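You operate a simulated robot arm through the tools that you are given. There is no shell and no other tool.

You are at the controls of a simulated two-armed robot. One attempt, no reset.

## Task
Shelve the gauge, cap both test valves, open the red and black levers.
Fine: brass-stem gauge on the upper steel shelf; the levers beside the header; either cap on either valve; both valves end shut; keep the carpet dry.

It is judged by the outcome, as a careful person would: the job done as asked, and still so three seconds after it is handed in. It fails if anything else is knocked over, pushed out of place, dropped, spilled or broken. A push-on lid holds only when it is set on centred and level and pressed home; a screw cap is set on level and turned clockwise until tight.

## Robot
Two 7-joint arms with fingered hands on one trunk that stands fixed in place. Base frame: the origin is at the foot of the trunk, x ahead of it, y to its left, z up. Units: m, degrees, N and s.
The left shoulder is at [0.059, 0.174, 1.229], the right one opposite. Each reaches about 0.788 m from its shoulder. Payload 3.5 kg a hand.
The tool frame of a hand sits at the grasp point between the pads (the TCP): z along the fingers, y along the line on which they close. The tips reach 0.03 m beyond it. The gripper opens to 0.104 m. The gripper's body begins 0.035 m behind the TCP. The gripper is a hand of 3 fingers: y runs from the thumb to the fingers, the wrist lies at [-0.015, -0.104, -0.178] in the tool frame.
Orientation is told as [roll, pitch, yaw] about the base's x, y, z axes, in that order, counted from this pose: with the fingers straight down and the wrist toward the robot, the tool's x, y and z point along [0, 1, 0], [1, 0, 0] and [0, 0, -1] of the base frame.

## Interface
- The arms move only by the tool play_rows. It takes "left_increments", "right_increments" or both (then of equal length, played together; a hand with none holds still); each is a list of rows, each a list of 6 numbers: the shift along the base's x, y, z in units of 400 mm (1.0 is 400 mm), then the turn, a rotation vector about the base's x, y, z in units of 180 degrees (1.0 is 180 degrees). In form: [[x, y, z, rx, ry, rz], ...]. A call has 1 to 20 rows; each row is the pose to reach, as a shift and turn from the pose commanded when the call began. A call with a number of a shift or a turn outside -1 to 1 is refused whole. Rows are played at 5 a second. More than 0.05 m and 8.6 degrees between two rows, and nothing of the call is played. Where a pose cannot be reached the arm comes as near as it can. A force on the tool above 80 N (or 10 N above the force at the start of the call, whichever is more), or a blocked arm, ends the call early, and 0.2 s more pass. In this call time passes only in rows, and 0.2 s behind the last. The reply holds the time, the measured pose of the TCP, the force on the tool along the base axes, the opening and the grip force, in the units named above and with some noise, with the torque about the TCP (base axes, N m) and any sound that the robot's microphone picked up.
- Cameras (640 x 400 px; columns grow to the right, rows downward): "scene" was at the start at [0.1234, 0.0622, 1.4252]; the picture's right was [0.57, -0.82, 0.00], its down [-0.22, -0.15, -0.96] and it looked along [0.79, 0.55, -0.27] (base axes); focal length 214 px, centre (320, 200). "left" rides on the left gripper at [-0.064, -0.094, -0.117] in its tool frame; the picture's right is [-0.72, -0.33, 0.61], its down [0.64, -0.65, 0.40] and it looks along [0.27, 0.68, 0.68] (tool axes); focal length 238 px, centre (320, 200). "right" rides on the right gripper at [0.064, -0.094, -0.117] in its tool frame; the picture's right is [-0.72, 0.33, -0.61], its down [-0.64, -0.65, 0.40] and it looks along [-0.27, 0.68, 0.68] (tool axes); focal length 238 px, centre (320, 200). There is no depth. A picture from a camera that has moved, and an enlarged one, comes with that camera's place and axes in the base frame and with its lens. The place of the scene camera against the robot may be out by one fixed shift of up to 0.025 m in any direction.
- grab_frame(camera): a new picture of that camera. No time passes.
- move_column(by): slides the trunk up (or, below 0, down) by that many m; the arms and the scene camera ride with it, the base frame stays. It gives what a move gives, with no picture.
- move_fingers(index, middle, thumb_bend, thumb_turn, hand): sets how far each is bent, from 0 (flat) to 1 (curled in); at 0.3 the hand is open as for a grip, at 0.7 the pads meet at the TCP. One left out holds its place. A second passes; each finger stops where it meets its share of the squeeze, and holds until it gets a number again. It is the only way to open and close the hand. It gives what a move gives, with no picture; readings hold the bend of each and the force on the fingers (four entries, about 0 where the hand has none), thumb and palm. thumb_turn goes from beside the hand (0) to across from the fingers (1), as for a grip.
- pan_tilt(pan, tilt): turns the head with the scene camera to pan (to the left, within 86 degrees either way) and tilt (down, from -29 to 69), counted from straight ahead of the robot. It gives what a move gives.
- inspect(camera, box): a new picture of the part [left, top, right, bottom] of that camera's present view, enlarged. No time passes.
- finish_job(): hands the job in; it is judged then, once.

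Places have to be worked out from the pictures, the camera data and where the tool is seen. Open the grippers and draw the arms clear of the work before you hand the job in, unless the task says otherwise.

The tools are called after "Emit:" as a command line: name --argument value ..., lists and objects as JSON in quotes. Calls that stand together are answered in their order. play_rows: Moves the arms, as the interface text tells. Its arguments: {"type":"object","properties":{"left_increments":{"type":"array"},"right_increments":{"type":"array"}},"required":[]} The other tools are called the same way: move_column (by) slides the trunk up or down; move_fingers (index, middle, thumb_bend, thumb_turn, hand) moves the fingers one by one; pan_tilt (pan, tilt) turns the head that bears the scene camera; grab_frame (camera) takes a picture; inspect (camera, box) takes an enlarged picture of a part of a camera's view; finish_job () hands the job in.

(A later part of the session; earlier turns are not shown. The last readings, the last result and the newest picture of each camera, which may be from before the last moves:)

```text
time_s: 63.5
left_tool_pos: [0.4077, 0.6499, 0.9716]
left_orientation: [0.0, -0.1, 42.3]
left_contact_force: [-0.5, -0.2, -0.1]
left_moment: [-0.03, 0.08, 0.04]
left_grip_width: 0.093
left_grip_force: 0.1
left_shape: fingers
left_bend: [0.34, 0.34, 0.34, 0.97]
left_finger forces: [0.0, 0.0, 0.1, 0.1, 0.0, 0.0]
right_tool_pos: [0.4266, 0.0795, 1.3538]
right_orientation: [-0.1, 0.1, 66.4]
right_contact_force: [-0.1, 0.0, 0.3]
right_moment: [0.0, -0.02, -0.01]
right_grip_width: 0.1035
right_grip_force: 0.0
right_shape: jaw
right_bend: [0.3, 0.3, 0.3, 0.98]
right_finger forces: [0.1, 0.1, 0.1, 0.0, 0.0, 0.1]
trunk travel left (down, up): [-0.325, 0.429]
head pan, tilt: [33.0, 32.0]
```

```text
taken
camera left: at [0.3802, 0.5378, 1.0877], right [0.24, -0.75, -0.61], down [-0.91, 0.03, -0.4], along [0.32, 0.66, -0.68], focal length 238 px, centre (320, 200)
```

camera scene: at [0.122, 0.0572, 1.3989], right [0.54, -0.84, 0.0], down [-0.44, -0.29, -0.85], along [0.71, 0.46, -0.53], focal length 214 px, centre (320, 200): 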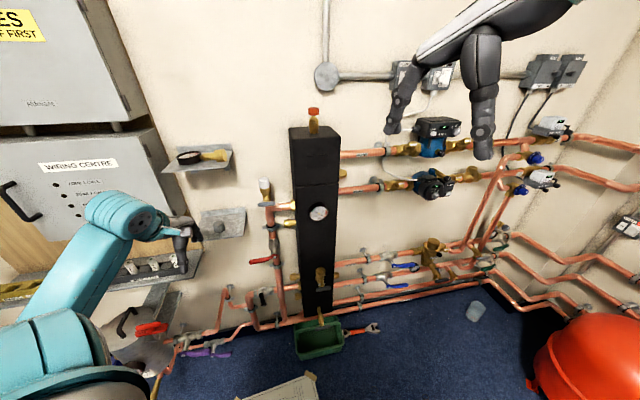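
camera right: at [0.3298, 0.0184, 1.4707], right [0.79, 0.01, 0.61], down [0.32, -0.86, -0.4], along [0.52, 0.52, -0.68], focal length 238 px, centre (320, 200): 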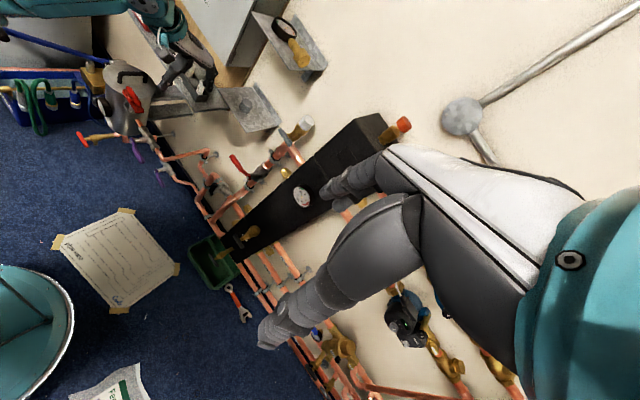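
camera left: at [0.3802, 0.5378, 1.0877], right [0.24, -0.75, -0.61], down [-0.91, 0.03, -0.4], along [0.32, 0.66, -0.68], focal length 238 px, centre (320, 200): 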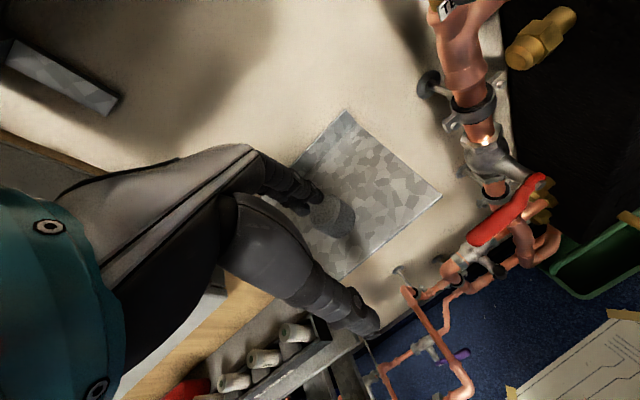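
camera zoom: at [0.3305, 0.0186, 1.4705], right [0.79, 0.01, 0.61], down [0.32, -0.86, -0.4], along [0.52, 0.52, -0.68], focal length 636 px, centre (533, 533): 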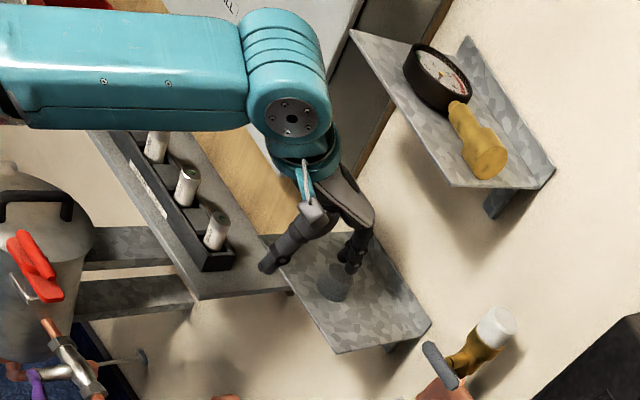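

Clear so far; wrist should stay ~1.5 cm outside the upper shelf's front edge. I go in the rest of the way above the cap in small rows, watching force.

Emit:
play_rows --left_increments '[[0.03, 0.028, -0.005, 0, 0, 0], [0.06, 0.056, -0.01, 0, 0, 0], [0.09, 0.0835, -0.015, 0, 0, 0]]'

Emit:
inspect --camera "left" --box '[230, 140, 450, 380]'

Emit:
inspect --camera "scene" --box '[150, 130, 250, 250]'

Emit:
inspect --camera "right" --box '[200, 0, 300, 130]'

```text
time_s: 64.3
left_tool_pos: [0.4454, 0.6834, 0.9681]
left_orientation: [0.0, 0.0, 42.4]
left_contact_force: [0.2, 0.4, -0.1]
left_moment: [0.0, 0.0, -0.02]
left_grip_width: 0.093
left_grip_force: 0.2
left_shape: fingers
left_bend: [0.34, 0.34, 0.34, 0.97]
left_finger forces: [0.1, 0.0, 0.0, 0.0, 0.0, 0.0]
right_tool_pos: [0.4261, 0.0777, 1.353]
right_orientation: [0.0, 0.0, 66.3]
right_contact_force: [1.0, -1.0, 0.3]
right_moment: [0.02, 0.0, -0.01]
right_grip_width: 0.1034
right_grip_force: 0.1
right_shape: jaw
right_bend: [0.3, 0.3, 0.3, 0.98]
right_finger forces: [0.1, 0.0, 0.0, 0.1, 0.0, 0.1]
trunk travel left (down, up): [-0.325, 0.429]
head pan, tilt: [33.0, 32.0]
```

```text
1.67 times, centred on (340, 260) of left
camera zoom: at [0.4186, 0.5716, 1.0837], right [0.24, -0.75, -0.61], down [-0.91, 0.03, -0.4], along [0.32, 0.66, -0.68], focal length 397 px, centre (287, 100)
```

zoom: 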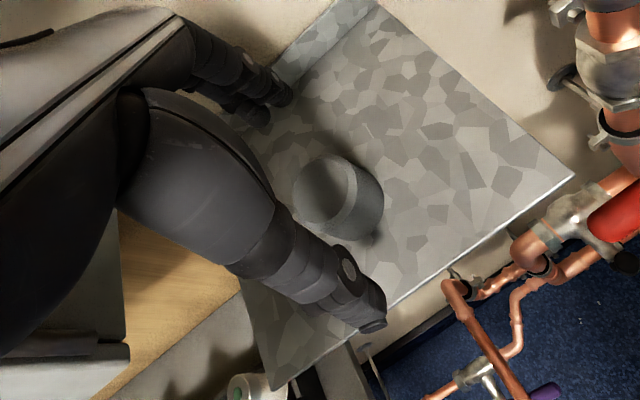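

```text
3.33 times, centred on (200, 190) of scene
camera zoom: at [0.1225, 0.0575, 1.3988], right [0.55, -0.84, 0.0], down [-0.44, -0.29, -0.85], along [0.71, 0.46, -0.53], focal length 715 px, centre (720, 233)
```

zoom: 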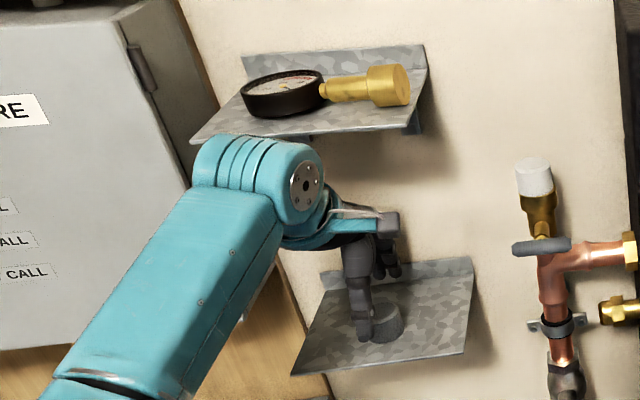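

```text
3.08 times, centred on (250, 65) of right
camera zoom: at [0.3304, 0.0187, 1.4705], right [0.79, 0.01, 0.61], down [0.32, -0.86, -0.4], along [0.52, 0.52, -0.68], focal length 733 px, centre (535, 615)
```

zoom: 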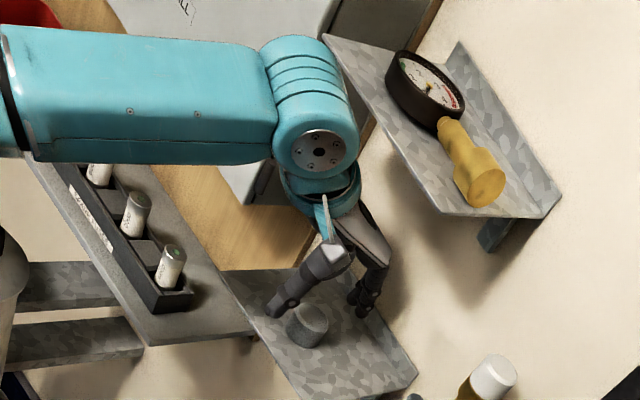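

The grey cap lies under the TCP (within ~2 mm). I lower around it.

Emit:
play_rows --left_increments '[[0, 0.004, -0.025, 0, 0, 0], [0, 0.004, -0.05, 0, 0, 0], [0, 0.004, -0.0725, 0, 0, 0]]'

Emit:
inspect --camera "left" --box '[230, 140, 450, 380]'

Emit:
inspect --camera "scene" --box '[170, 170, 250, 250]'

```text
time_s: 65.2
left_tool_pos: [0.4444, 0.6844, 0.9392]
left_orientation: [0.0, 0.0, 42.3]
left_contact_force: [0.4, -1.0, -0.1]
left_moment: [0.01, 0.0, 0.0]
left_grip_width: 0.0932
left_grip_force: 0.0
left_shape: fingers
left_bend: [0.34, 0.34, 0.34, 0.97]
left_finger forces: [0.0, 0.1, 0.0, 0.1, 0.0, 0.0]
right_tool_pos: [0.4264, 0.0786, 1.3531]
right_orientation: [0.0, -0.1, 66.3]
right_contact_force: [0.0, 0.6, -0.4]
right_moment: [0.01, -0.04, 0.0]
right_grip_width: 0.1037
right_grip_force: 0.0
right_shape: jaw
right_bend: [0.3, 0.3, 0.3, 0.98]
right_finger forces: [0.1, 0.0, 0.0, 0.0, 0.0, 0.0]
trunk travel left (down, up): [-0.325, 0.429]
head pan, tilt: [33.0, 32.0]
```

```text
1.67 times, centred on (340, 260) of left
camera zoom: at [0.4177, 0.5727, 1.056], right [0.24, -0.75, -0.61], down [-0.91, 0.04, -0.4], along [0.33, 0.66, -0.68], focal length 397 px, centre (287, 100)
```

zoom: 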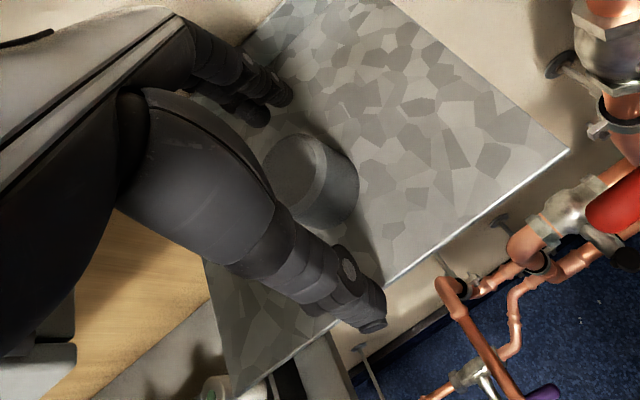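

```text
5.00 times, centred on (210, 210) of scene
camera zoom: at [0.1222, 0.0574, 1.3988], right [0.55, -0.84, 0.0], down [-0.44, -0.29, -0.85], along [0.71, 0.46, -0.53], focal length 1072 px, centre (870, 150)
```

zoom: 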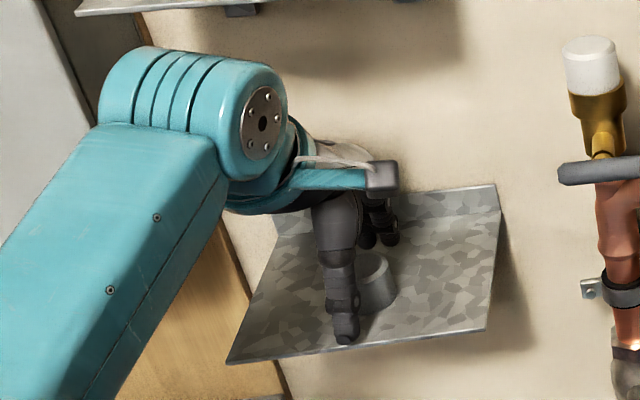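

The cap sits in the hand just as the white one did. I close onto it and squeeze.

Emit:
move_fingers --hand "left" --index 0.58 --middle 0.58 --thumb_bend 0.58

Emit:
move_fingers --hand "left" --index 0.7 --middle 0.7 --thumb_bend 0.7

Emit:
inspect --camera "left" --box '[230, 140, 450, 380]'

Emit:
inspect --camera "scene" --box '[170, 170, 250, 250]'

```text
time_s: 66.2
left_tool_pos: [0.4445, 0.6849, 0.9398]
left_orientation: [0.0, 0.0, 42.4]
left_contact_force: [0.4, -0.7, -0.3]
left_moment: [0.0, 0.01, 0.02]
left_grip_width: 0.0356
left_grip_force: 1.1
left_shape: fingers
left_bend: [0.56, 0.57, 0.56, 0.97]
left_finger forces: [0.4, 0.2, 0.0, 0.0, 0.6, 0.0]
right_tool_pos: [0.4255, 0.0784, 1.3529]
right_orientation: [0.0, 0.0, 66.3]
right_contact_force: [0.3, 0.0, -0.3]
right_moment: [0.0, -0.03, -0.01]
right_grip_width: 0.1035
right_grip_force: 0.3
right_shape: jaw
right_bend: [0.3, 0.3, 0.3, 0.98]
right_finger forces: [0.1, 0.0, 0.0, 0.1, 0.0, 0.1]
trunk travel left (down, up): [-0.325, 0.429]
head pan, tilt: [33.0, 32.0]
```

```text
time_s: 67.2
left_tool_pos: [0.4446, 0.6846, 0.9396]
left_orientation: [0.0, 0.0, 42.3]
left_contact_force: [-0.9, -0.7, 0.4]
left_moment: [-0.03, -0.01, -0.05]
left_grip_width: 0.0317
left_grip_force: 13.1
left_shape: fingers
left_bend: [0.61, 0.64, 0.58, 0.96]
left_finger forces: [7.1, 5.9, 0.0, 0.1, 13.2, 0.0]
right_tool_pos: [0.4269, 0.0785, 1.3535]
right_orientation: [0.1, 0.0, 66.3]
right_contact_force: [-0.6, -0.5, -0.1]
right_moment: [-0.01, -0.01, 0.01]
right_grip_width: 0.1036
right_grip_force: 0.0
right_shape: jaw
right_bend: [0.3, 0.3, 0.3, 0.98]
right_finger forces: [0.0, 0.0, 0.1, 0.0, 0.1, 0.0]
trunk travel left (down, up): [-0.325, 0.429]
head pan, tilt: [33.0, 32.0]
```

```text
1.67 times, centred on (340, 260) of left
camera zoom: at [0.4176, 0.5725, 1.0562], right [0.24, -0.75, -0.61], down [-0.91, 0.03, -0.4], along [0.32, 0.66, -0.68], focal length 397 px, centre (287, 100)
```

zoom: 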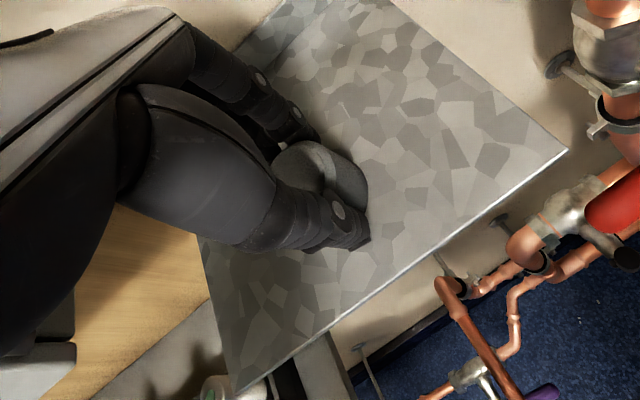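

```text
5.00 times, centred on (210, 210) of scene
camera zoom: at [0.122, 0.0573, 1.3988], right [0.55, -0.84, 0.0], down [-0.44, -0.29, -0.85], along [0.71, 0.46, -0.53], focal length 1072 px, centre (870, 150)
```

zoom: 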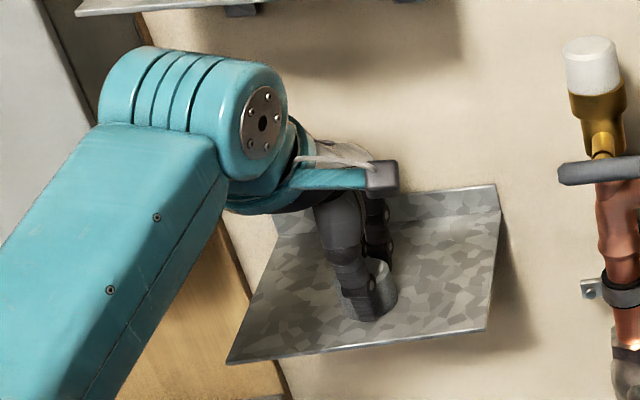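

Gripped with 13 N. I lift 2.5 cm, then draw straight out from between the shelves.

Emit:
play_rows --left_increments '[[0, 0, 0.03, 0, 0, 0], [0, 0, 0.06, 0, 0, 0], [-0.06, -0.055, 0.065, 0, 0, 0], [-0.14, -0.129, 0.07, 0, 0, 0], [-0.22, -0.203, 0.075, 0, 0, 0], [-0.3, -0.277, 0.08, 0, 0, 0]]'

Emit:
grab_frame --camera "scene"

Emit:
inspect --camera "left" --box '[230, 140, 450, 380]'

```text
time_s: 68.5
left_tool_pos: [0.3229, 0.5699, 0.9709]
left_orientation: [0.0, -0.1, 42.4]
left_contact_force: [-0.3, 0.1, 0.5]
left_moment: [0.0, -0.03, -0.01]
left_grip_width: 0.0312
left_grip_force: 12.5
left_shape: fingers
left_bend: [0.61, 0.64, 0.58, 0.96]
left_finger forces: [7.2, 5.1, 0.2, 0.0, 13.0, 0.0]
right_tool_pos: [0.4262, 0.0786, 1.3532]
right_orientation: [0.0, 0.0, 66.3]
right_contact_force: [0.2, 0.2, -0.1]
right_moment: [0.01, 0.03, 0.01]
right_grip_width: 0.1035
right_grip_force: 0.1
right_shape: jaw
right_bend: [0.3, 0.3, 0.3, 0.98]
right_finger forces: [0.0, 0.0, 0.0, 0.0, 0.0, 0.0]
trunk travel left (down, up): [-0.325, 0.429]
head pan, tilt: [33.0, 32.0]
```

```text
taken
camera scene: at [0.1217, 0.0569, 1.3989], right [0.54, -0.84, 0.0], down [-0.44, -0.29, -0.85], along [0.71, 0.46, -0.53], focal length 214 px, centre (320, 200)
```

scene: 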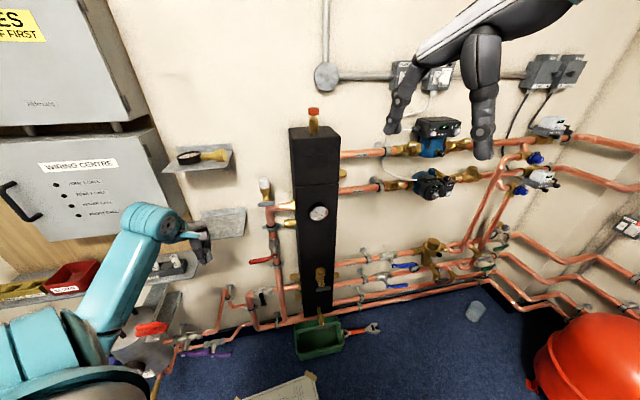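

```text
1.67 times, centred on (340, 260) of left
camera zoom: at [0.2961, 0.4575, 1.0872], right [0.24, -0.75, -0.61], down [-0.91, 0.03, -0.4], along [0.32, 0.66, -0.68], focal length 397 px, centre (287, 100)
```

zoom: 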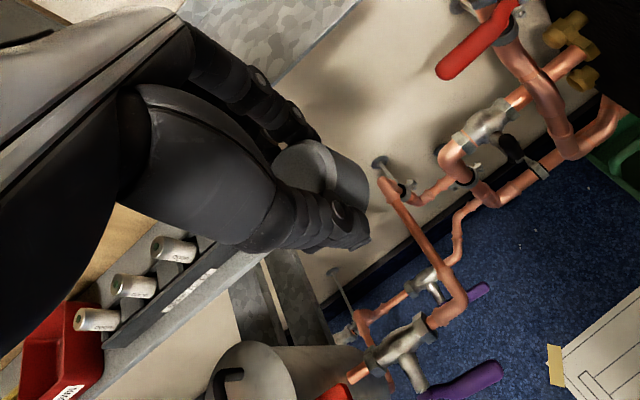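

Cap in hand. I carry it across to in front of the header, yawing the hand to −47.5° on the way (clear of everything).

Emit:
play_rows --left_increments '[[0.0277, -0.0489, 0.018, 0, 0, -0.0454], [0.0555, -0.0977, 0.036, 0, 0, -0.0908], [0.0832, -0.1466, 0.054, 0, 0, -0.1362], [0.1109, -0.1955, 0.072, 0, 0, -0.1816], [0.1386, -0.2443, 0.09, 0, 0, -0.227], [0.1664, -0.2932, 0.108, 0, 0, -0.2724], [0.1941, -0.342, 0.126, 0, 0, -0.3178], [0.2218, -0.3909, 0.144, 0, 0, -0.3632], [0.2495, -0.4398, 0.162, 0, 0, -0.4086], [0.2773, -0.4886, 0.18, 0, 0, -0.454], [0.305, -0.5375, 0.1975, 0, 0, -0.4994]]'

Emit:
grab_frame --camera "scene"

Emit:
grab_frame --camera "right"

```text
time_s: 71.0
left_tool_pos: [0.4471, 0.3568, 1.0505]
left_orientation: [0.0, -0.1, -47.7]
left_contact_force: [0.9, -0.7, -0.1]
left_moment: [0.01, 0.04, 0.02]
left_grip_width: 0.0311
left_grip_force: 12.9
left_shape: fingers
left_bend: [0.61, 0.65, 0.58, 0.96]
left_finger forces: [7.2, 5.0, 0.0, 0.1, 12.6, 0.0]
right_tool_pos: [0.4259, 0.0795, 1.3536]
right_orientation: [0.1, 0.0, 66.3]
right_contact_force: [0.4, -0.7, -0.8]
right_moment: [0.03, 0.01, 0.02]
right_grip_width: 0.1037
right_grip_force: 0.0
right_shape: jaw
right_bend: [0.3, 0.3, 0.3, 0.98]
right_finger forces: [0.0, 0.1, 0.0, 0.1, 0.0, 0.1]
trunk travel left (down, up): [-0.325, 0.429]
head pan, tilt: [33.0, 32.0]
```

```text
taken
camera scene: at [0.1225, 0.0571, 1.3988], right [0.55, -0.84, 0.0], down [-0.44, -0.29, -0.85], along [0.71, 0.46, -0.53], focal length 214 px, centre (320, 200)
```

scene: 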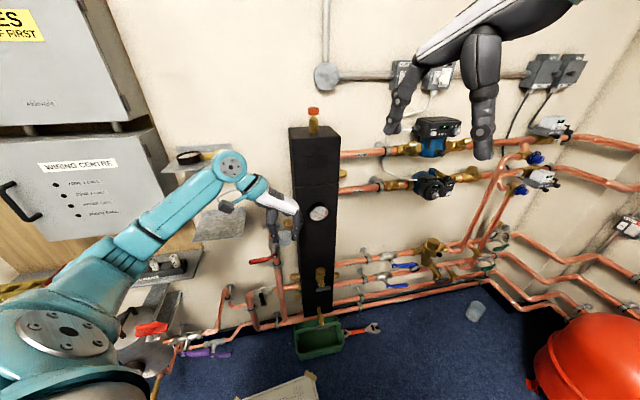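

```text
taken
camera right: at [0.3305, 0.0183, 1.4705], right [0.79, 0.01, 0.61], down [0.32, -0.86, -0.4], along [0.52, 0.52, -0.68], focal length 238 px, centre (320, 200)
```

right: 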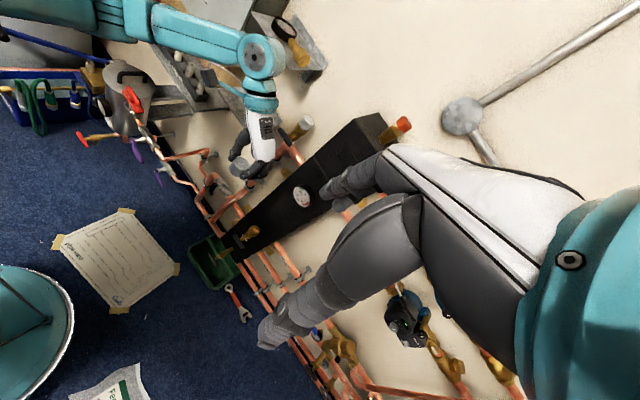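

Now I lower the trunk 0.2 m so the arm and cameras are well placed for T2.

Emit:
move_column --by -0.2

Emit:
play_rows --left_increments '[[0.05, -0.04, -0.0, 0, 0, 0], [0.1, -0.08, -0.0, 0, 0, 0], [0.17, -0.12, 0, 0, 0, 0], [0.247, -0.16, 0, 0, 0, 0]]'

Emit:
grab_frame --camera "scene"

Emit:
grab_frame --camera "right"

Emit:
grab_frame --camera "left"

```text
time_s: 73.1
left_tool_pos: [0.4458, 0.3587, 0.8504]
left_orientation: [-0.1, 0.0, -47.6]
left_contact_force: [-0.2, 0.8, -0.3]
left_moment: [-0.03, -0.02, -0.01]
left_grip_width: 0.0313
left_grip_force: 12.8
left_shape: fingers
left_bend: [0.61, 0.65, 0.58, 0.96]
left_finger forces: [7.2, 5.0, 0.0, 0.0, 12.6, 0.0]
right_tool_pos: [0.4247, 0.0793, 1.1538]
right_orientation: [0.1, 0.0, 66.3]
right_contact_force: [-0.1, -0.4, 0.3]
right_moment: [0.0, -0.01, -0.01]
right_grip_width: 0.1029
right_grip_force: 0.1
right_shape: jaw
right_bend: [0.3, 0.3, 0.3, 0.98]
right_finger forces: [0.1, 0.1, 0.0, 0.0, 0.1, 0.1]
trunk travel left (down, up): [-0.125, 0.629]
head pan, tilt: [33.0, 32.0]
```

```text
time_s: 74.1
left_tool_pos: [0.5453, 0.293, 0.8504]
left_orientation: [0.0, 0.0, -47.5]
left_contact_force: [0.2, 0.0, -0.9]
left_moment: [-0.03, 0.03, -0.05]
left_grip_width: 0.0311
left_grip_force: 12.4
left_shape: fingers
left_bend: [0.61, 0.65, 0.58, 0.96]
left_finger forces: [7.2, 4.9, 0.0, 0.0, 12.5, 0.0]
right_tool_pos: [0.4275, 0.0799, 1.1524]
right_orientation: [0.0, 0.0, 66.3]
right_contact_force: [-0.2, 0.8, -0.2]
right_moment: [-0.01, -0.02, 0.03]
right_grip_width: 0.1037
right_grip_force: 0.0
right_shape: jaw
right_bend: [0.3, 0.3, 0.3, 0.98]
right_finger forces: [0.0, 0.0, 0.0, 0.0, 0.0, 0.1]
trunk travel left (down, up): [-0.125, 0.629]
head pan, tilt: [33.0, 32.0]
```

```text
taken
camera scene: at [0.2149, 0.0574, 1.1922], right [0.55, -0.84, 0.0], down [-0.44, -0.29, -0.85], along [0.71, 0.46, -0.53], focal length 214 px, centre (320, 200)
```

scene: 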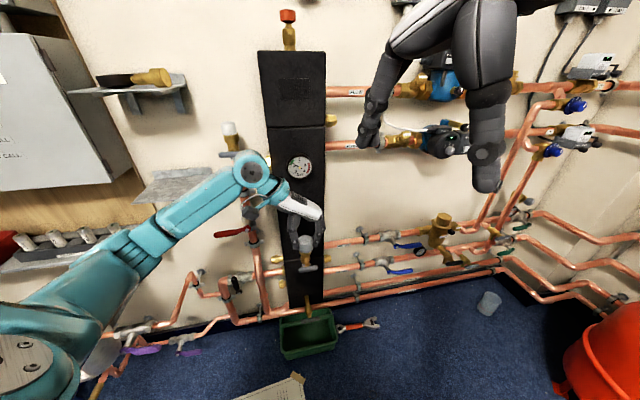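

```text
taken
camera right: at [0.3303, 0.0185, 1.2705], right [0.79, 0.01, 0.61], down [0.32, -0.86, -0.4], along [0.52, 0.52, -0.68], focal length 238 px, centre (320, 200)
```

right: 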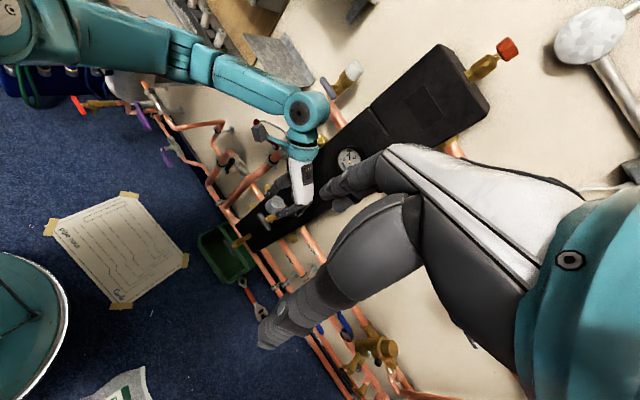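

```text
taken
camera left: at [0.4328, 0.3182, 0.9664], right [-0.75, -0.24, -0.61], down [0.03, 0.91, -0.4], along [0.66, -0.32, -0.68], focal length 238 px, centre (320, 200)
```

left: 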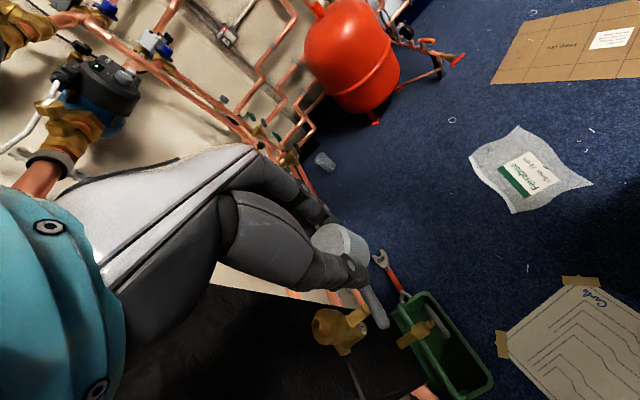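

Emit:
play_rows --left_increments '[[0.05, 0.045, -0.025, 0, 0, 0], [0.1, 0.09, -0.05, 0, 0, 0], [0.1475, 0.135, -0.075, 0, 0, 0]]'

Emit:
inspect --camera "scene" --box '[260, 160, 350, 280]'

Emit:
inspect --camera "right" --box '[240, 100, 360, 240]'

Emit:
inspect --camera "left" --box '[290, 190, 450, 310]'

```text
time_s: 74.9
left_tool_pos: [0.6037, 0.3457, 0.8196]
left_orientation: [0.0, 0.1, -47.6]
left_contact_force: [0.0, 0.2, -0.8]
left_moment: [0.01, 0.03, -0.02]
left_grip_width: 0.0311
left_grip_force: 12.2
left_shape: fingers
left_bend: [0.61, 0.65, 0.58, 0.96]
left_finger forces: [7.2, 4.9, 0.0, 0.0, 12.5, 0.0]
right_tool_pos: [0.4266, 0.0776, 1.1525]
right_orientation: [0.0, 0.0, 66.3]
right_contact_force: [-0.4, 0.0, -0.7]
right_moment: [-0.01, 0.06, 0.01]
right_grip_width: 0.1036
right_grip_force: 0.0
right_shape: jaw
right_bend: [0.3, 0.3, 0.3, 0.98]
right_finger forces: [0.1, 0.0, 0.0, 0.0, 0.0, 0.0]
trunk travel left (down, up): [-0.125, 0.629]
head pan, tilt: [33.0, 32.0]
```

```text
3.33 times, centred on (305, 220) of scene
camera zoom: at [0.2148, 0.0574, 1.1923], right [0.55, -0.84, 0.0], down [-0.44, -0.29, -0.85], along [0.71, 0.46, -0.53], focal length 715 px, centre (370, 133)
```

zoom: 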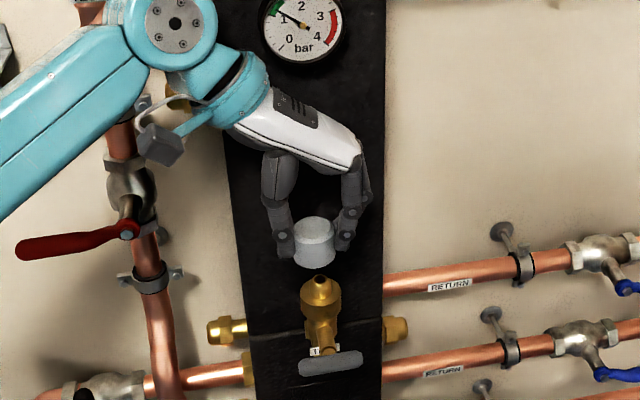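

```text
2.86 times, centred on (300, 170) of right
camera zoom: at [0.3301, 0.0186, 1.2705], right [0.79, 0.01, 0.61], down [0.32, -0.86, -0.4], along [0.52, 0.52, -0.68], focal length 681 px, centre (377, 286)
```

zoom: 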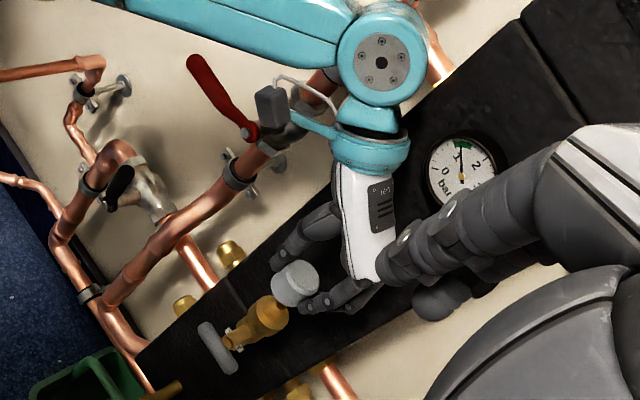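

```text
3.33 times, centred on (370, 250) of left
camera zoom: at [0.4924, 0.372, 0.9356], right [-0.75, -0.24, -0.61], down [0.03, 0.91, -0.4], along [0.66, -0.32, -0.68], focal length 794 px, centre (153, 33)
```

zoom: 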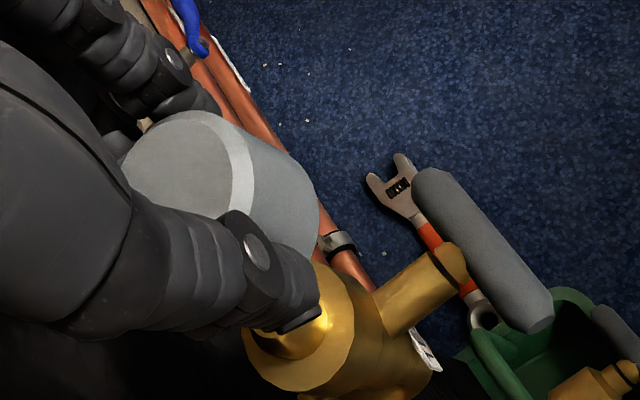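

Good view of cap over T2. I move in the last 1.4 cm toward the header, lower to ~2 cm above the nozzle and compare in all views.

Emit:
play_rows --left_increments '[[0.0258, 0.0237, 0, 0, 0, 0], [0.0258, 0.0237, -0.035, 0, 0, 0], [0.0258, 0.0237, -0.07, 0, 0, 0]]'

Emit:
inspect --camera "scene" --box '[280, 210, 340, 270]'

Emit:
inspect --camera "right" --box '[245, 160, 315, 240]'

Emit:
inspect --camera "left" --box '[290, 190, 450, 310]'

```text
time_s: 75.7
left_tool_pos: [0.6163, 0.3605, 0.7932]
left_orientation: [0.0, 0.0, -47.6]
left_contact_force: [0.2, 0.1, -0.2]
left_moment: [-0.01, 0.05, 0.02]
left_grip_width: 0.0312
left_grip_force: 12.5
left_shape: fingers
left_bend: [0.61, 0.65, 0.58, 0.96]
left_finger forces: [7.1, 4.9, 0.0, 0.0, 12.6, 0.1]
right_tool_pos: [0.4253, 0.0778, 1.1538]
right_orientation: [0.0, 0.0, 66.3]
right_contact_force: [-0.4, -0.1, 0.7]
right_moment: [-0.01, -0.01, 0.0]
right_grip_width: 0.1035
right_grip_force: 0.1
right_shape: jaw
right_bend: [0.3, 0.3, 0.3, 0.98]
right_finger forces: [0.1, 0.1, 0.0, 0.1, 0.1, 0.1]
trunk travel left (down, up): [-0.125, 0.629]
head pan, tilt: [33.0, 32.0]
```

```text
6.67 times, centred on (310, 240) of scene
camera zoom: at [0.2147, 0.0574, 1.1923], right [0.55, -0.84, 0.0], down [-0.44, -0.29, -0.85], along [0.71, 0.46, -0.53], focal length 1430 px, centre (387, -67)
```

zoom: 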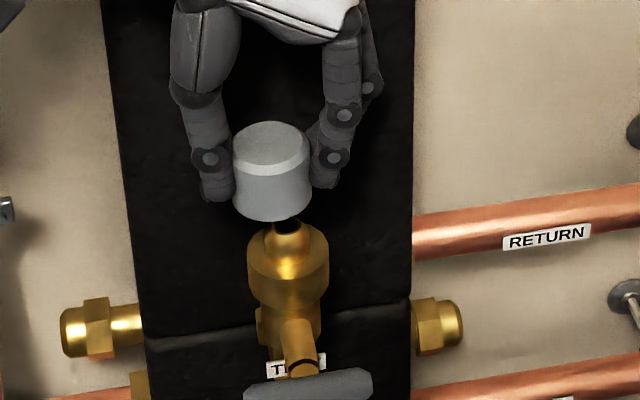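

```text
5.00 times, centred on (280, 200) of right
camera zoom: at [0.33, 0.0186, 1.2706], right [0.79, 0.01, 0.61], down [0.32, -0.86, -0.4], along [0.52, 0.52, -0.68], focal length 1192 px, centre (520, 200)
```

zoom: 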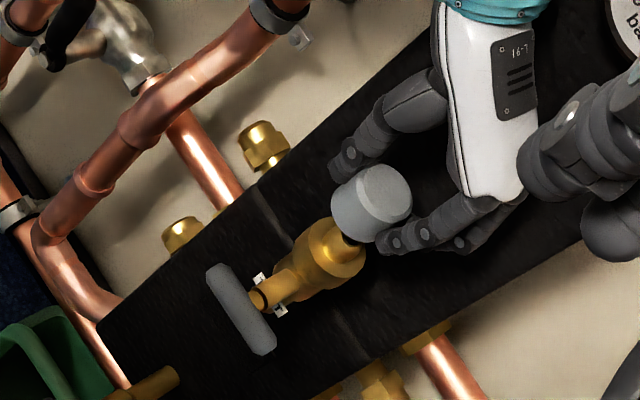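

```text
3.33 times, centred on (370, 250) of left
camera zoom: at [0.5043, 0.3844, 0.9095], right [-0.75, -0.24, -0.61], down [0.03, 0.91, -0.4], along [0.66, -0.32, -0.68], focal length 794 px, centre (153, 33)
```

zoom: 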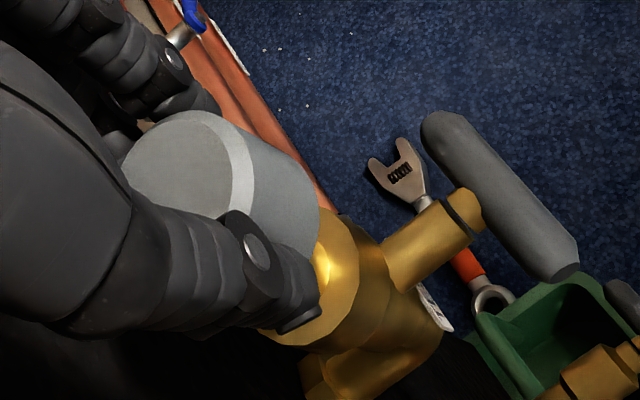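

Views say the cap must go ≈5 mm right along the wall and ≈8 mm toward the header. I shift and lower 8 mm, then re-check.

Emit:
play_rows --left_increments '[[0.0233, 0.0043, 0, 0, 0, 0], [0.0233, 0.0043, -0.01, 0, 0, 0], [0.0233, 0.0043, -0.02, 0, 0, 0]]'

Emit:
inspect --camera "scene" --box '[290, 215, 330, 255]'

Emit:
inspect --camera "right" --box '[260, 170, 310, 220]'

Emit:
inspect --camera "left" --box '[290, 190, 450, 310]'

```text
time_s: 76.5
left_tool_pos: [0.6248, 0.3608, 0.7852]
left_orientation: [0.0, 0.0, -47.7]
left_contact_force: [0.6, 0.3, 0.0]
left_moment: [0.03, 0.03, -0.03]
left_grip_width: 0.0313
left_grip_force: 11.9
left_shape: fingers
left_bend: [0.61, 0.65, 0.58, 0.96]
left_finger forces: [7.1, 4.9, 0.0, 0.0, 12.4, 0.0]
right_tool_pos: [0.4259, 0.0786, 1.1546]
right_orientation: [0.0, 0.1, 66.3]
right_contact_force: [-0.3, -0.7, 0.2]
right_moment: [0.01, 0.0, 0.0]
right_grip_width: 0.1034
right_grip_force: 0.1
right_shape: jaw
right_bend: [0.3, 0.3, 0.3, 0.98]
right_finger forces: [0.0, 0.1, 0.1, 0.0, 0.0, 0.1]
trunk travel left (down, up): [-0.125, 0.629]
head pan, tilt: [33.0, 32.0]
```

```text
10.00 times, centred on (310, 235) of scene
camera zoom: at [0.2143, 0.0571, 1.1924], right [0.55, -0.84, 0.0], down [-0.44, -0.29, -0.85], along [0.71, 0.46, -0.53], focal length 2145 px, centre (420, -150)
```

zoom: 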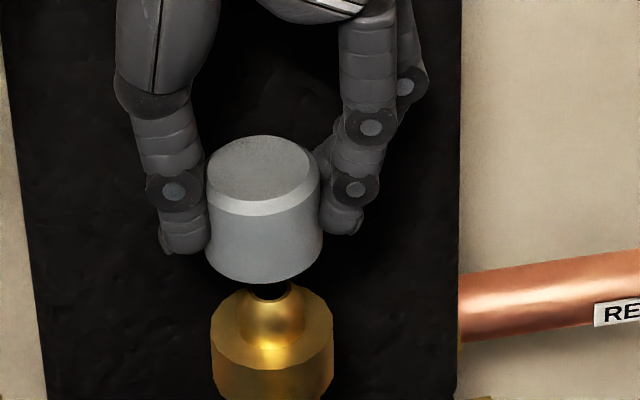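

```text
8.00 times, centred on (285, 195) of right
camera zoom: at [0.3296, 0.0182, 1.2708], right [0.79, 0.01, 0.61], down [0.32, -0.86, -0.4], along [0.52, 0.52, -0.68], focal length 1907 px, centre (600, 240)
```

zoom: 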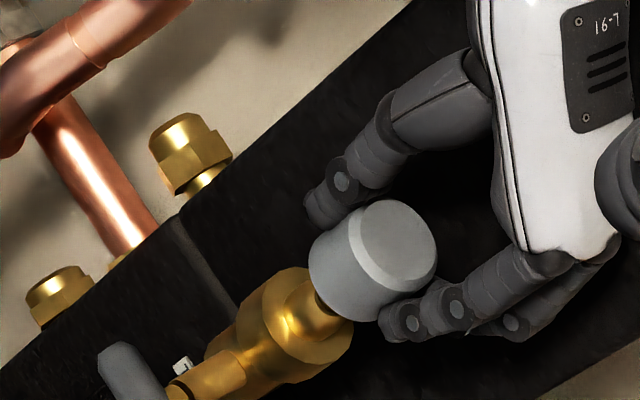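

```text
3.33 times, centred on (370, 250) of left
camera zoom: at [0.5135, 0.3857, 0.9011], right [-0.75, -0.24, -0.61], down [0.03, 0.91, -0.4], along [0.66, -0.32, -0.68], focal length 794 px, centre (153, 33)
```

zoom: 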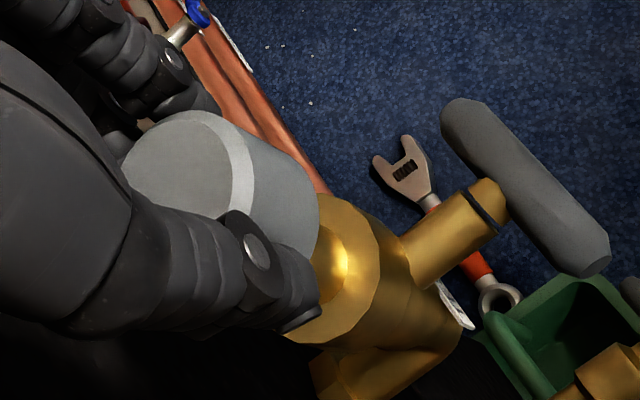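

Now all views agree within ~2 mm. I lower 1.2 cm with a 1 mm nudge and watch forces.

Emit:
play_rows --left_increments '[[0.002, -0.0015, -0.01, 0, 0, 0], [0.002, -0.0015, -0.02, 0, 0, 0], [0.002, -0.0015, -0.03, 0, 0, 0]]'

Emit:
inspect --camera "scene" --box '[290, 215, 330, 255]'

Emit:
inspect --camera "right" --box '[260, 170, 310, 220]'

Emit:
inspect --camera "left" --box '[300, 190, 420, 280]'

```text
time_s: 77.3
left_tool_pos: [0.6254, 0.3604, 0.7719]
left_orientation: [0.0, -0.1, -47.5]
left_contact_force: [-0.4, -0.1, -1.0]
left_moment: [-0.03, -0.01, 0.02]
left_grip_width: 0.0311
left_grip_force: 11.9
left_shape: fingers
left_bend: [0.61, 0.65, 0.58, 0.96]
left_finger forces: [7.2, 4.9, 0.0, 0.0, 12.6, 0.1]
right_tool_pos: [0.4271, 0.0789, 1.1538]
right_orientation: [-0.1, 0.0, 66.4]
right_contact_force: [-0.2, 0.4, 0.1]
right_moment: [-0.01, -0.01, -0.03]
right_grip_width: 0.1037
right_grip_force: 0.0
right_shape: jaw
right_bend: [0.3, 0.3, 0.3, 0.98]
right_finger forces: [0.0, 0.1, 0.0, 0.1, 0.1, 0.0]
trunk travel left (down, up): [-0.125, 0.629]
head pan, tilt: [33.0, 32.0]
```

```text
10.00 times, centred on (310, 235) of scene
camera zoom: at [0.2147, 0.0574, 1.1923], right [0.55, -0.84, 0.0], down [-0.44, -0.29, -0.85], along [0.71, 0.46, -0.53], focal length 2145 px, centre (420, -150)
```

zoom: 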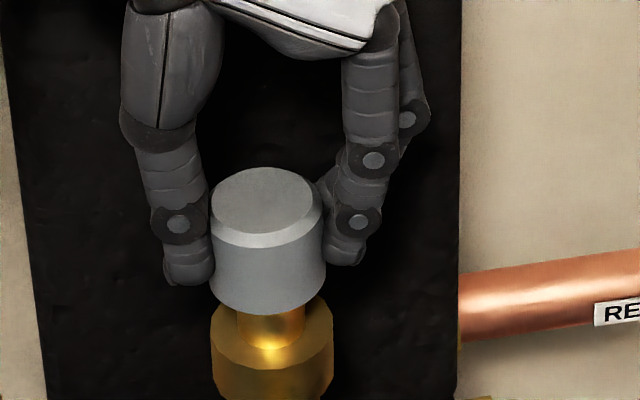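

```text
8.00 times, centred on (285, 195) of right
camera zoom: at [0.33, 0.0185, 1.2706], right [0.79, 0.01, 0.61], down [0.32, -0.86, -0.4], along [0.52, 0.52, -0.68], focal length 1907 px, centre (600, 240)
```

zoom: 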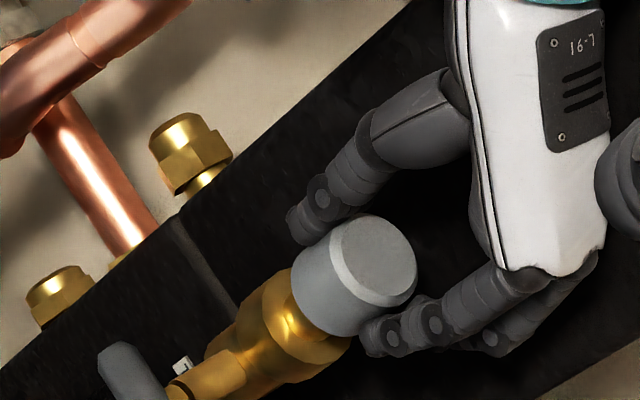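

```text
4.44 times, centred on (360, 235) of left
camera zoom: at [0.5138, 0.3852, 0.8882], right [-0.75, -0.25, -0.61], down [0.03, 0.91, -0.4], along [0.66, -0.32, -0.68], focal length 1059 px, centre (142, 44)
```

zoom: 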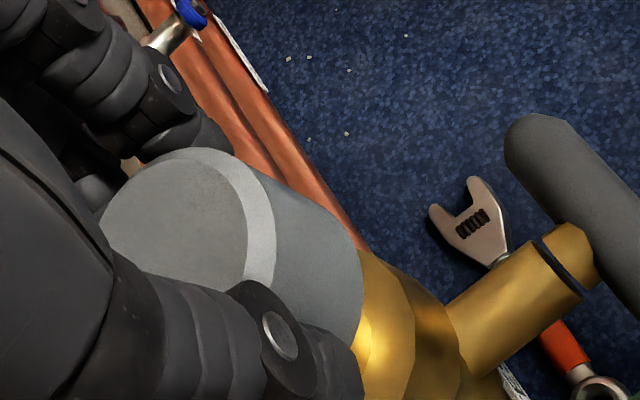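

Side-to-side is aligned, but the left view shows the cap ≈4 mm too far from the header. I shift 4 mm inward and re-check before lowering.

Emit:
play_rows --left_increments '[[0.004, 0.003, 0, 0, 0, 0], [0.0082, 0.006, 0, 0, 0, 0]]'

Emit:
inspect --camera "scene" --box '[290, 215, 330, 255]'

Emit:
inspect --camera "left" --box '[300, 190, 420, 280]'

```text
time_s: 77.9
left_tool_pos: [0.6247, 0.3588, 0.7711]
left_orientation: [0.1, 0.2, -47.7]
left_contact_force: [1.0, 0.1, -0.5]
left_moment: [0.0, 0.0, -0.02]
left_grip_width: 0.031
left_grip_force: 12.3
left_shape: fingers
left_bend: [0.61, 0.65, 0.58, 0.96]
left_finger forces: [7.1, 4.9, 0.0, 0.1, 12.5, 0.0]
right_tool_pos: [0.4226, 0.0777, 1.1551]
right_orientation: [-0.1, 0.0, 66.4]
right_contact_force: [0.4, -0.5, 0.0]
right_moment: [0.01, -0.02, 0.03]
right_grip_width: 0.1035
right_grip_force: 0.1
right_shape: jaw
right_bend: [0.3, 0.3, 0.3, 0.98]
right_finger forces: [0.1, 0.0, 0.0, 0.1, 0.0, 0.0]
trunk travel left (down, up): [-0.125, 0.629]
head pan, tilt: [33.0, 32.0]
```

```text
10.00 times, centred on (310, 235) of scene
camera zoom: at [0.2112, 0.0563, 1.1929], right [0.55, -0.84, 0.0], down [-0.44, -0.29, -0.85], along [0.71, 0.46, -0.53], focal length 2145 px, centre (420, -150)
```

zoom: 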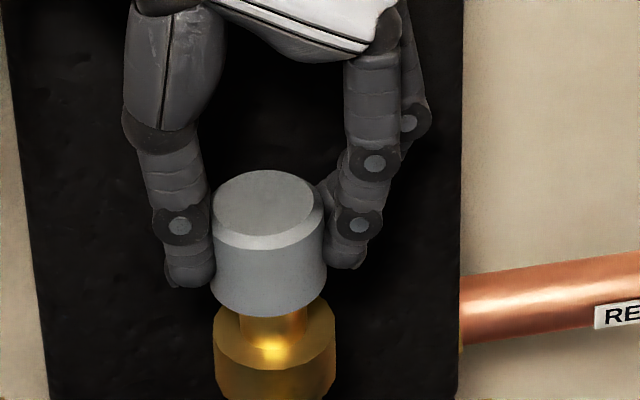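

```text
4.44 times, centred on (360, 235) of left
camera zoom: at [0.5137, 0.3854, 0.8887], right [-0.75, -0.24, -0.61], down [0.03, 0.91, -0.4], along [0.66, -0.33, -0.68], focal length 1059 px, centre (142, 44)
```

zoom: 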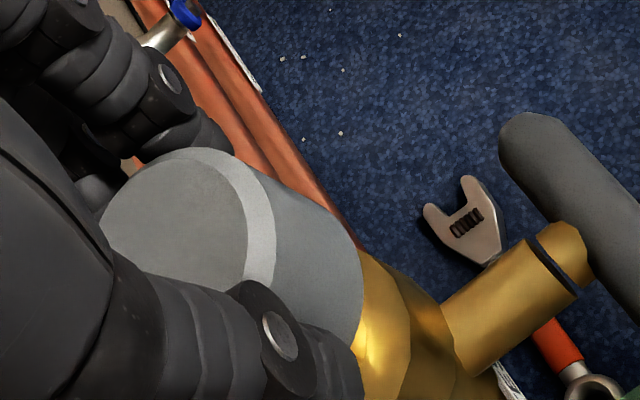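

The hand did not advance and the trunk reacted slightly — something upstream (wrist/forearm) may be touching. I undo that shift and look.

Emit:
play_rows --left_increments '[[-0.0082, -0.006, 0, 0, 0, 0]]'

Emit:
grab_frame --camera "scene"

Emit:
inspect --camera "scene" --box '[220, 100, 360, 240]'

Emit:
inspect --camera "right" --box '[240, 40, 400, 200]'

```text
time_s: 78.3
left_tool_pos: [0.6265, 0.3608, 0.7747]
left_orientation: [0.3, -0.2, -47.4]
left_contact_force: [-0.9, 0.5, 0.0]
left_moment: [0.0, -0.03, 0.01]
left_grip_width: 0.0309
left_grip_force: 12.1
left_shape: fingers
left_bend: [0.61, 0.65, 0.58, 0.96]
left_finger forces: [7.2, 4.8, 0.0, 0.0, 12.6, 0.0]
right_tool_pos: [0.4255, 0.0782, 1.1549]
right_orientation: [0.0, -0.2, 66.3]
right_contact_force: [0.1, 0.2, 0.1]
right_moment: [0.01, -0.01, 0.02]
right_grip_width: 0.1039
right_grip_force: 0.1
right_shape: jaw
right_bend: [0.3, 0.3, 0.3, 0.98]
right_finger forces: [0.0, 0.0, 0.1, 0.0, 0.0, 0.0]
trunk travel left (down, up): [-0.125, 0.629]
head pan, tilt: [33.0, 32.0]
```

```text
taken
camera scene: at [0.2147, 0.0573, 1.1925], right [0.54, -0.84, 0.0], down [-0.44, -0.29, -0.85], along [0.71, 0.46, -0.53], focal length 214 px, centre (320, 200)
```

scene: 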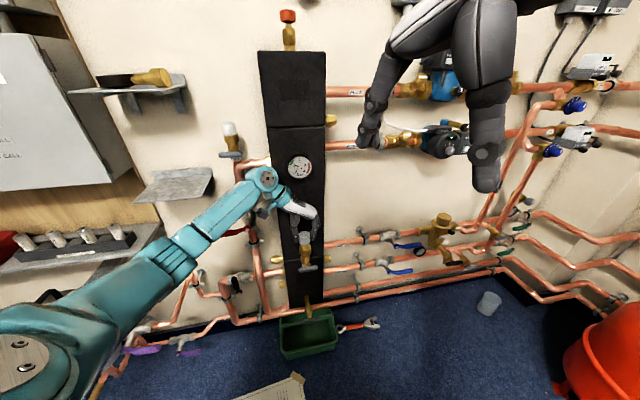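

```text
2.86 times, centred on (290, 170) of scene
camera zoom: at [0.2147, 0.0573, 1.1925], right [0.54, -0.84, 0.0], down [-0.44, -0.29, -0.85], along [0.71, 0.46, -0.53], focal length 613 px, centre (406, 286)
```

zoom: 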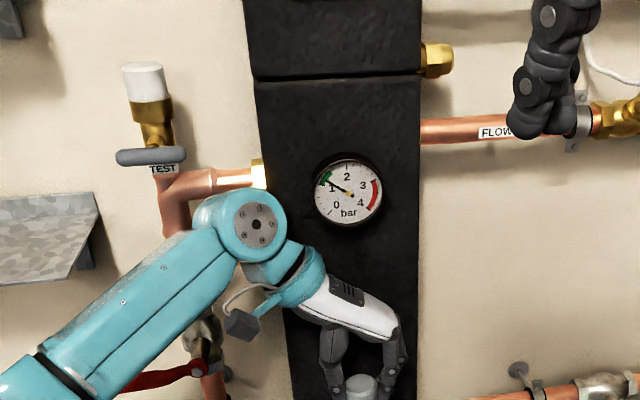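

```text
2.50 times, centred on (320, 120) of right
camera zoom: at [0.33, 0.0184, 1.2708], right [0.79, 0.01, 0.61], down [0.32, -0.86, -0.4], along [0.52, 0.52, -0.68], focal length 596 px, centre (320, 400)
```

zoom: 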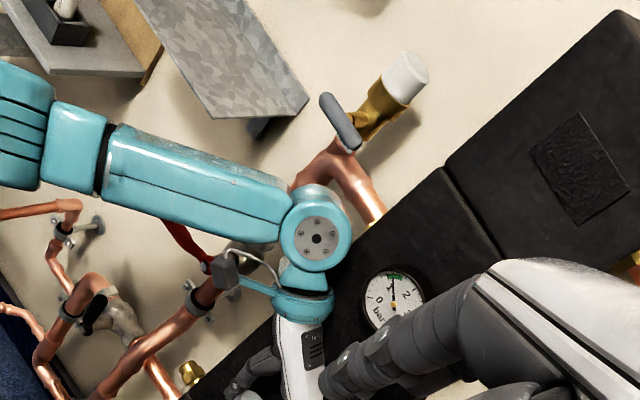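

The wrist ball is close to the header face at this yaw. I raise a little and turn the hand +17.5° in yaw about the cap, which swings the wrist away from the header.

Emit:
play_rows --left_increments '[[-0.01, -0.009, 0.03, 0, 0, 0], [-0.015, -0.014, 0.04, 0, 0, 0.032], [-0.015, -0.014, 0.04, 0, 0, 0.065], [-0.015, -0.014, 0.04, 0, 0, 0.0972]]'

Emit:
inspect --camera "scene" --box '[220, 100, 360, 280]'

Emit:
inspect --camera "right" --box '[240, 80, 340, 220]'

Emit:
inspect --camera "left" --box '[290, 190, 450, 310]'

```text
time_s: 79.3
left_tool_pos: [0.6179, 0.3534, 0.7889]
left_orientation: [0.0, 0.0, -29.9]
left_contact_force: [0.7, 0.2, -0.2]
left_moment: [-0.01, -0.02, 0.01]
left_grip_width: 0.031
left_grip_force: 11.9
left_shape: fingers
left_bend: [0.61, 0.65, 0.58, 0.96]
left_finger forces: [7.2, 4.9, 0.1, 0.0, 12.5, 0.1]
right_tool_pos: [0.4272, 0.0796, 1.154]
right_orientation: [0.0, 0.0, 66.3]
right_contact_force: [-0.1, 0.7, 0.7]
right_moment: [0.02, 0.01, 0.0]
right_grip_width: 0.1032
right_grip_force: 0.0
right_shape: jaw
right_bend: [0.3, 0.3, 0.3, 0.98]
right_finger forces: [0.0, 0.1, 0.1, 0.1, 0.1, 0.0]
trunk travel left (down, up): [-0.125, 0.629]
head pan, tilt: [33.0, 32.0]
```

```text
2.22 times, centred on (290, 190) of scene
camera zoom: at [0.2147, 0.0574, 1.1923], right [0.55, -0.84, 0.0], down [-0.44, -0.29, -0.85], along [0.71, 0.46, -0.53], focal length 477 px, centre (387, 222)
```

zoom: 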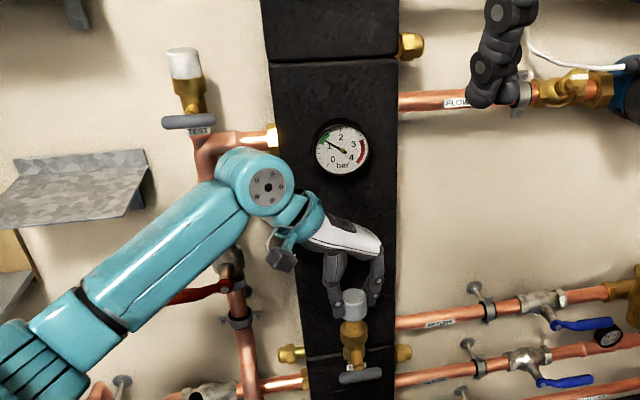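

```text
2.86 times, centred on (290, 150) of right
camera zoom: at [0.33, 0.0185, 1.2706], right [0.79, 0.01, 0.61], down [0.32, -0.86, -0.4], along [0.52, 0.52, -0.68], focal length 681 px, centre (406, 343)
```

zoom: 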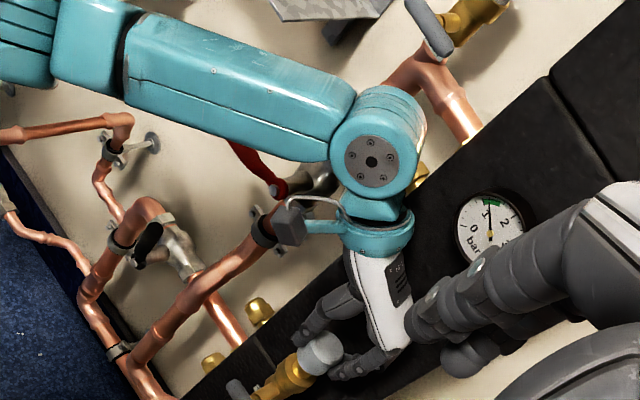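

```text
3.33 times, centred on (370, 250) of left
camera zoom: at [0.5042, 0.3442, 0.9052], right [-0.64, -0.46, -0.61], down [-0.25, 0.88, -0.41], along [0.73, -0.11, -0.68], focal length 794 px, centre (153, 33)
```

zoom: 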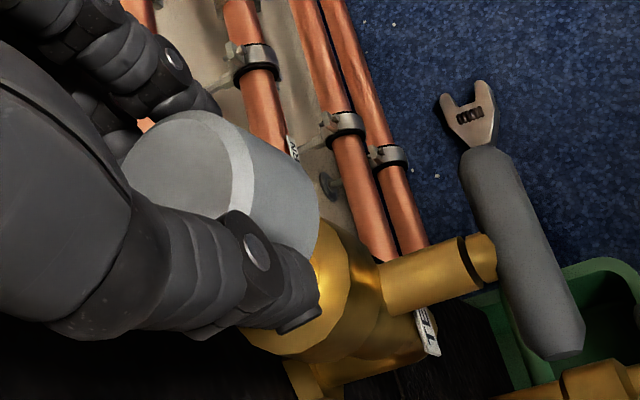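

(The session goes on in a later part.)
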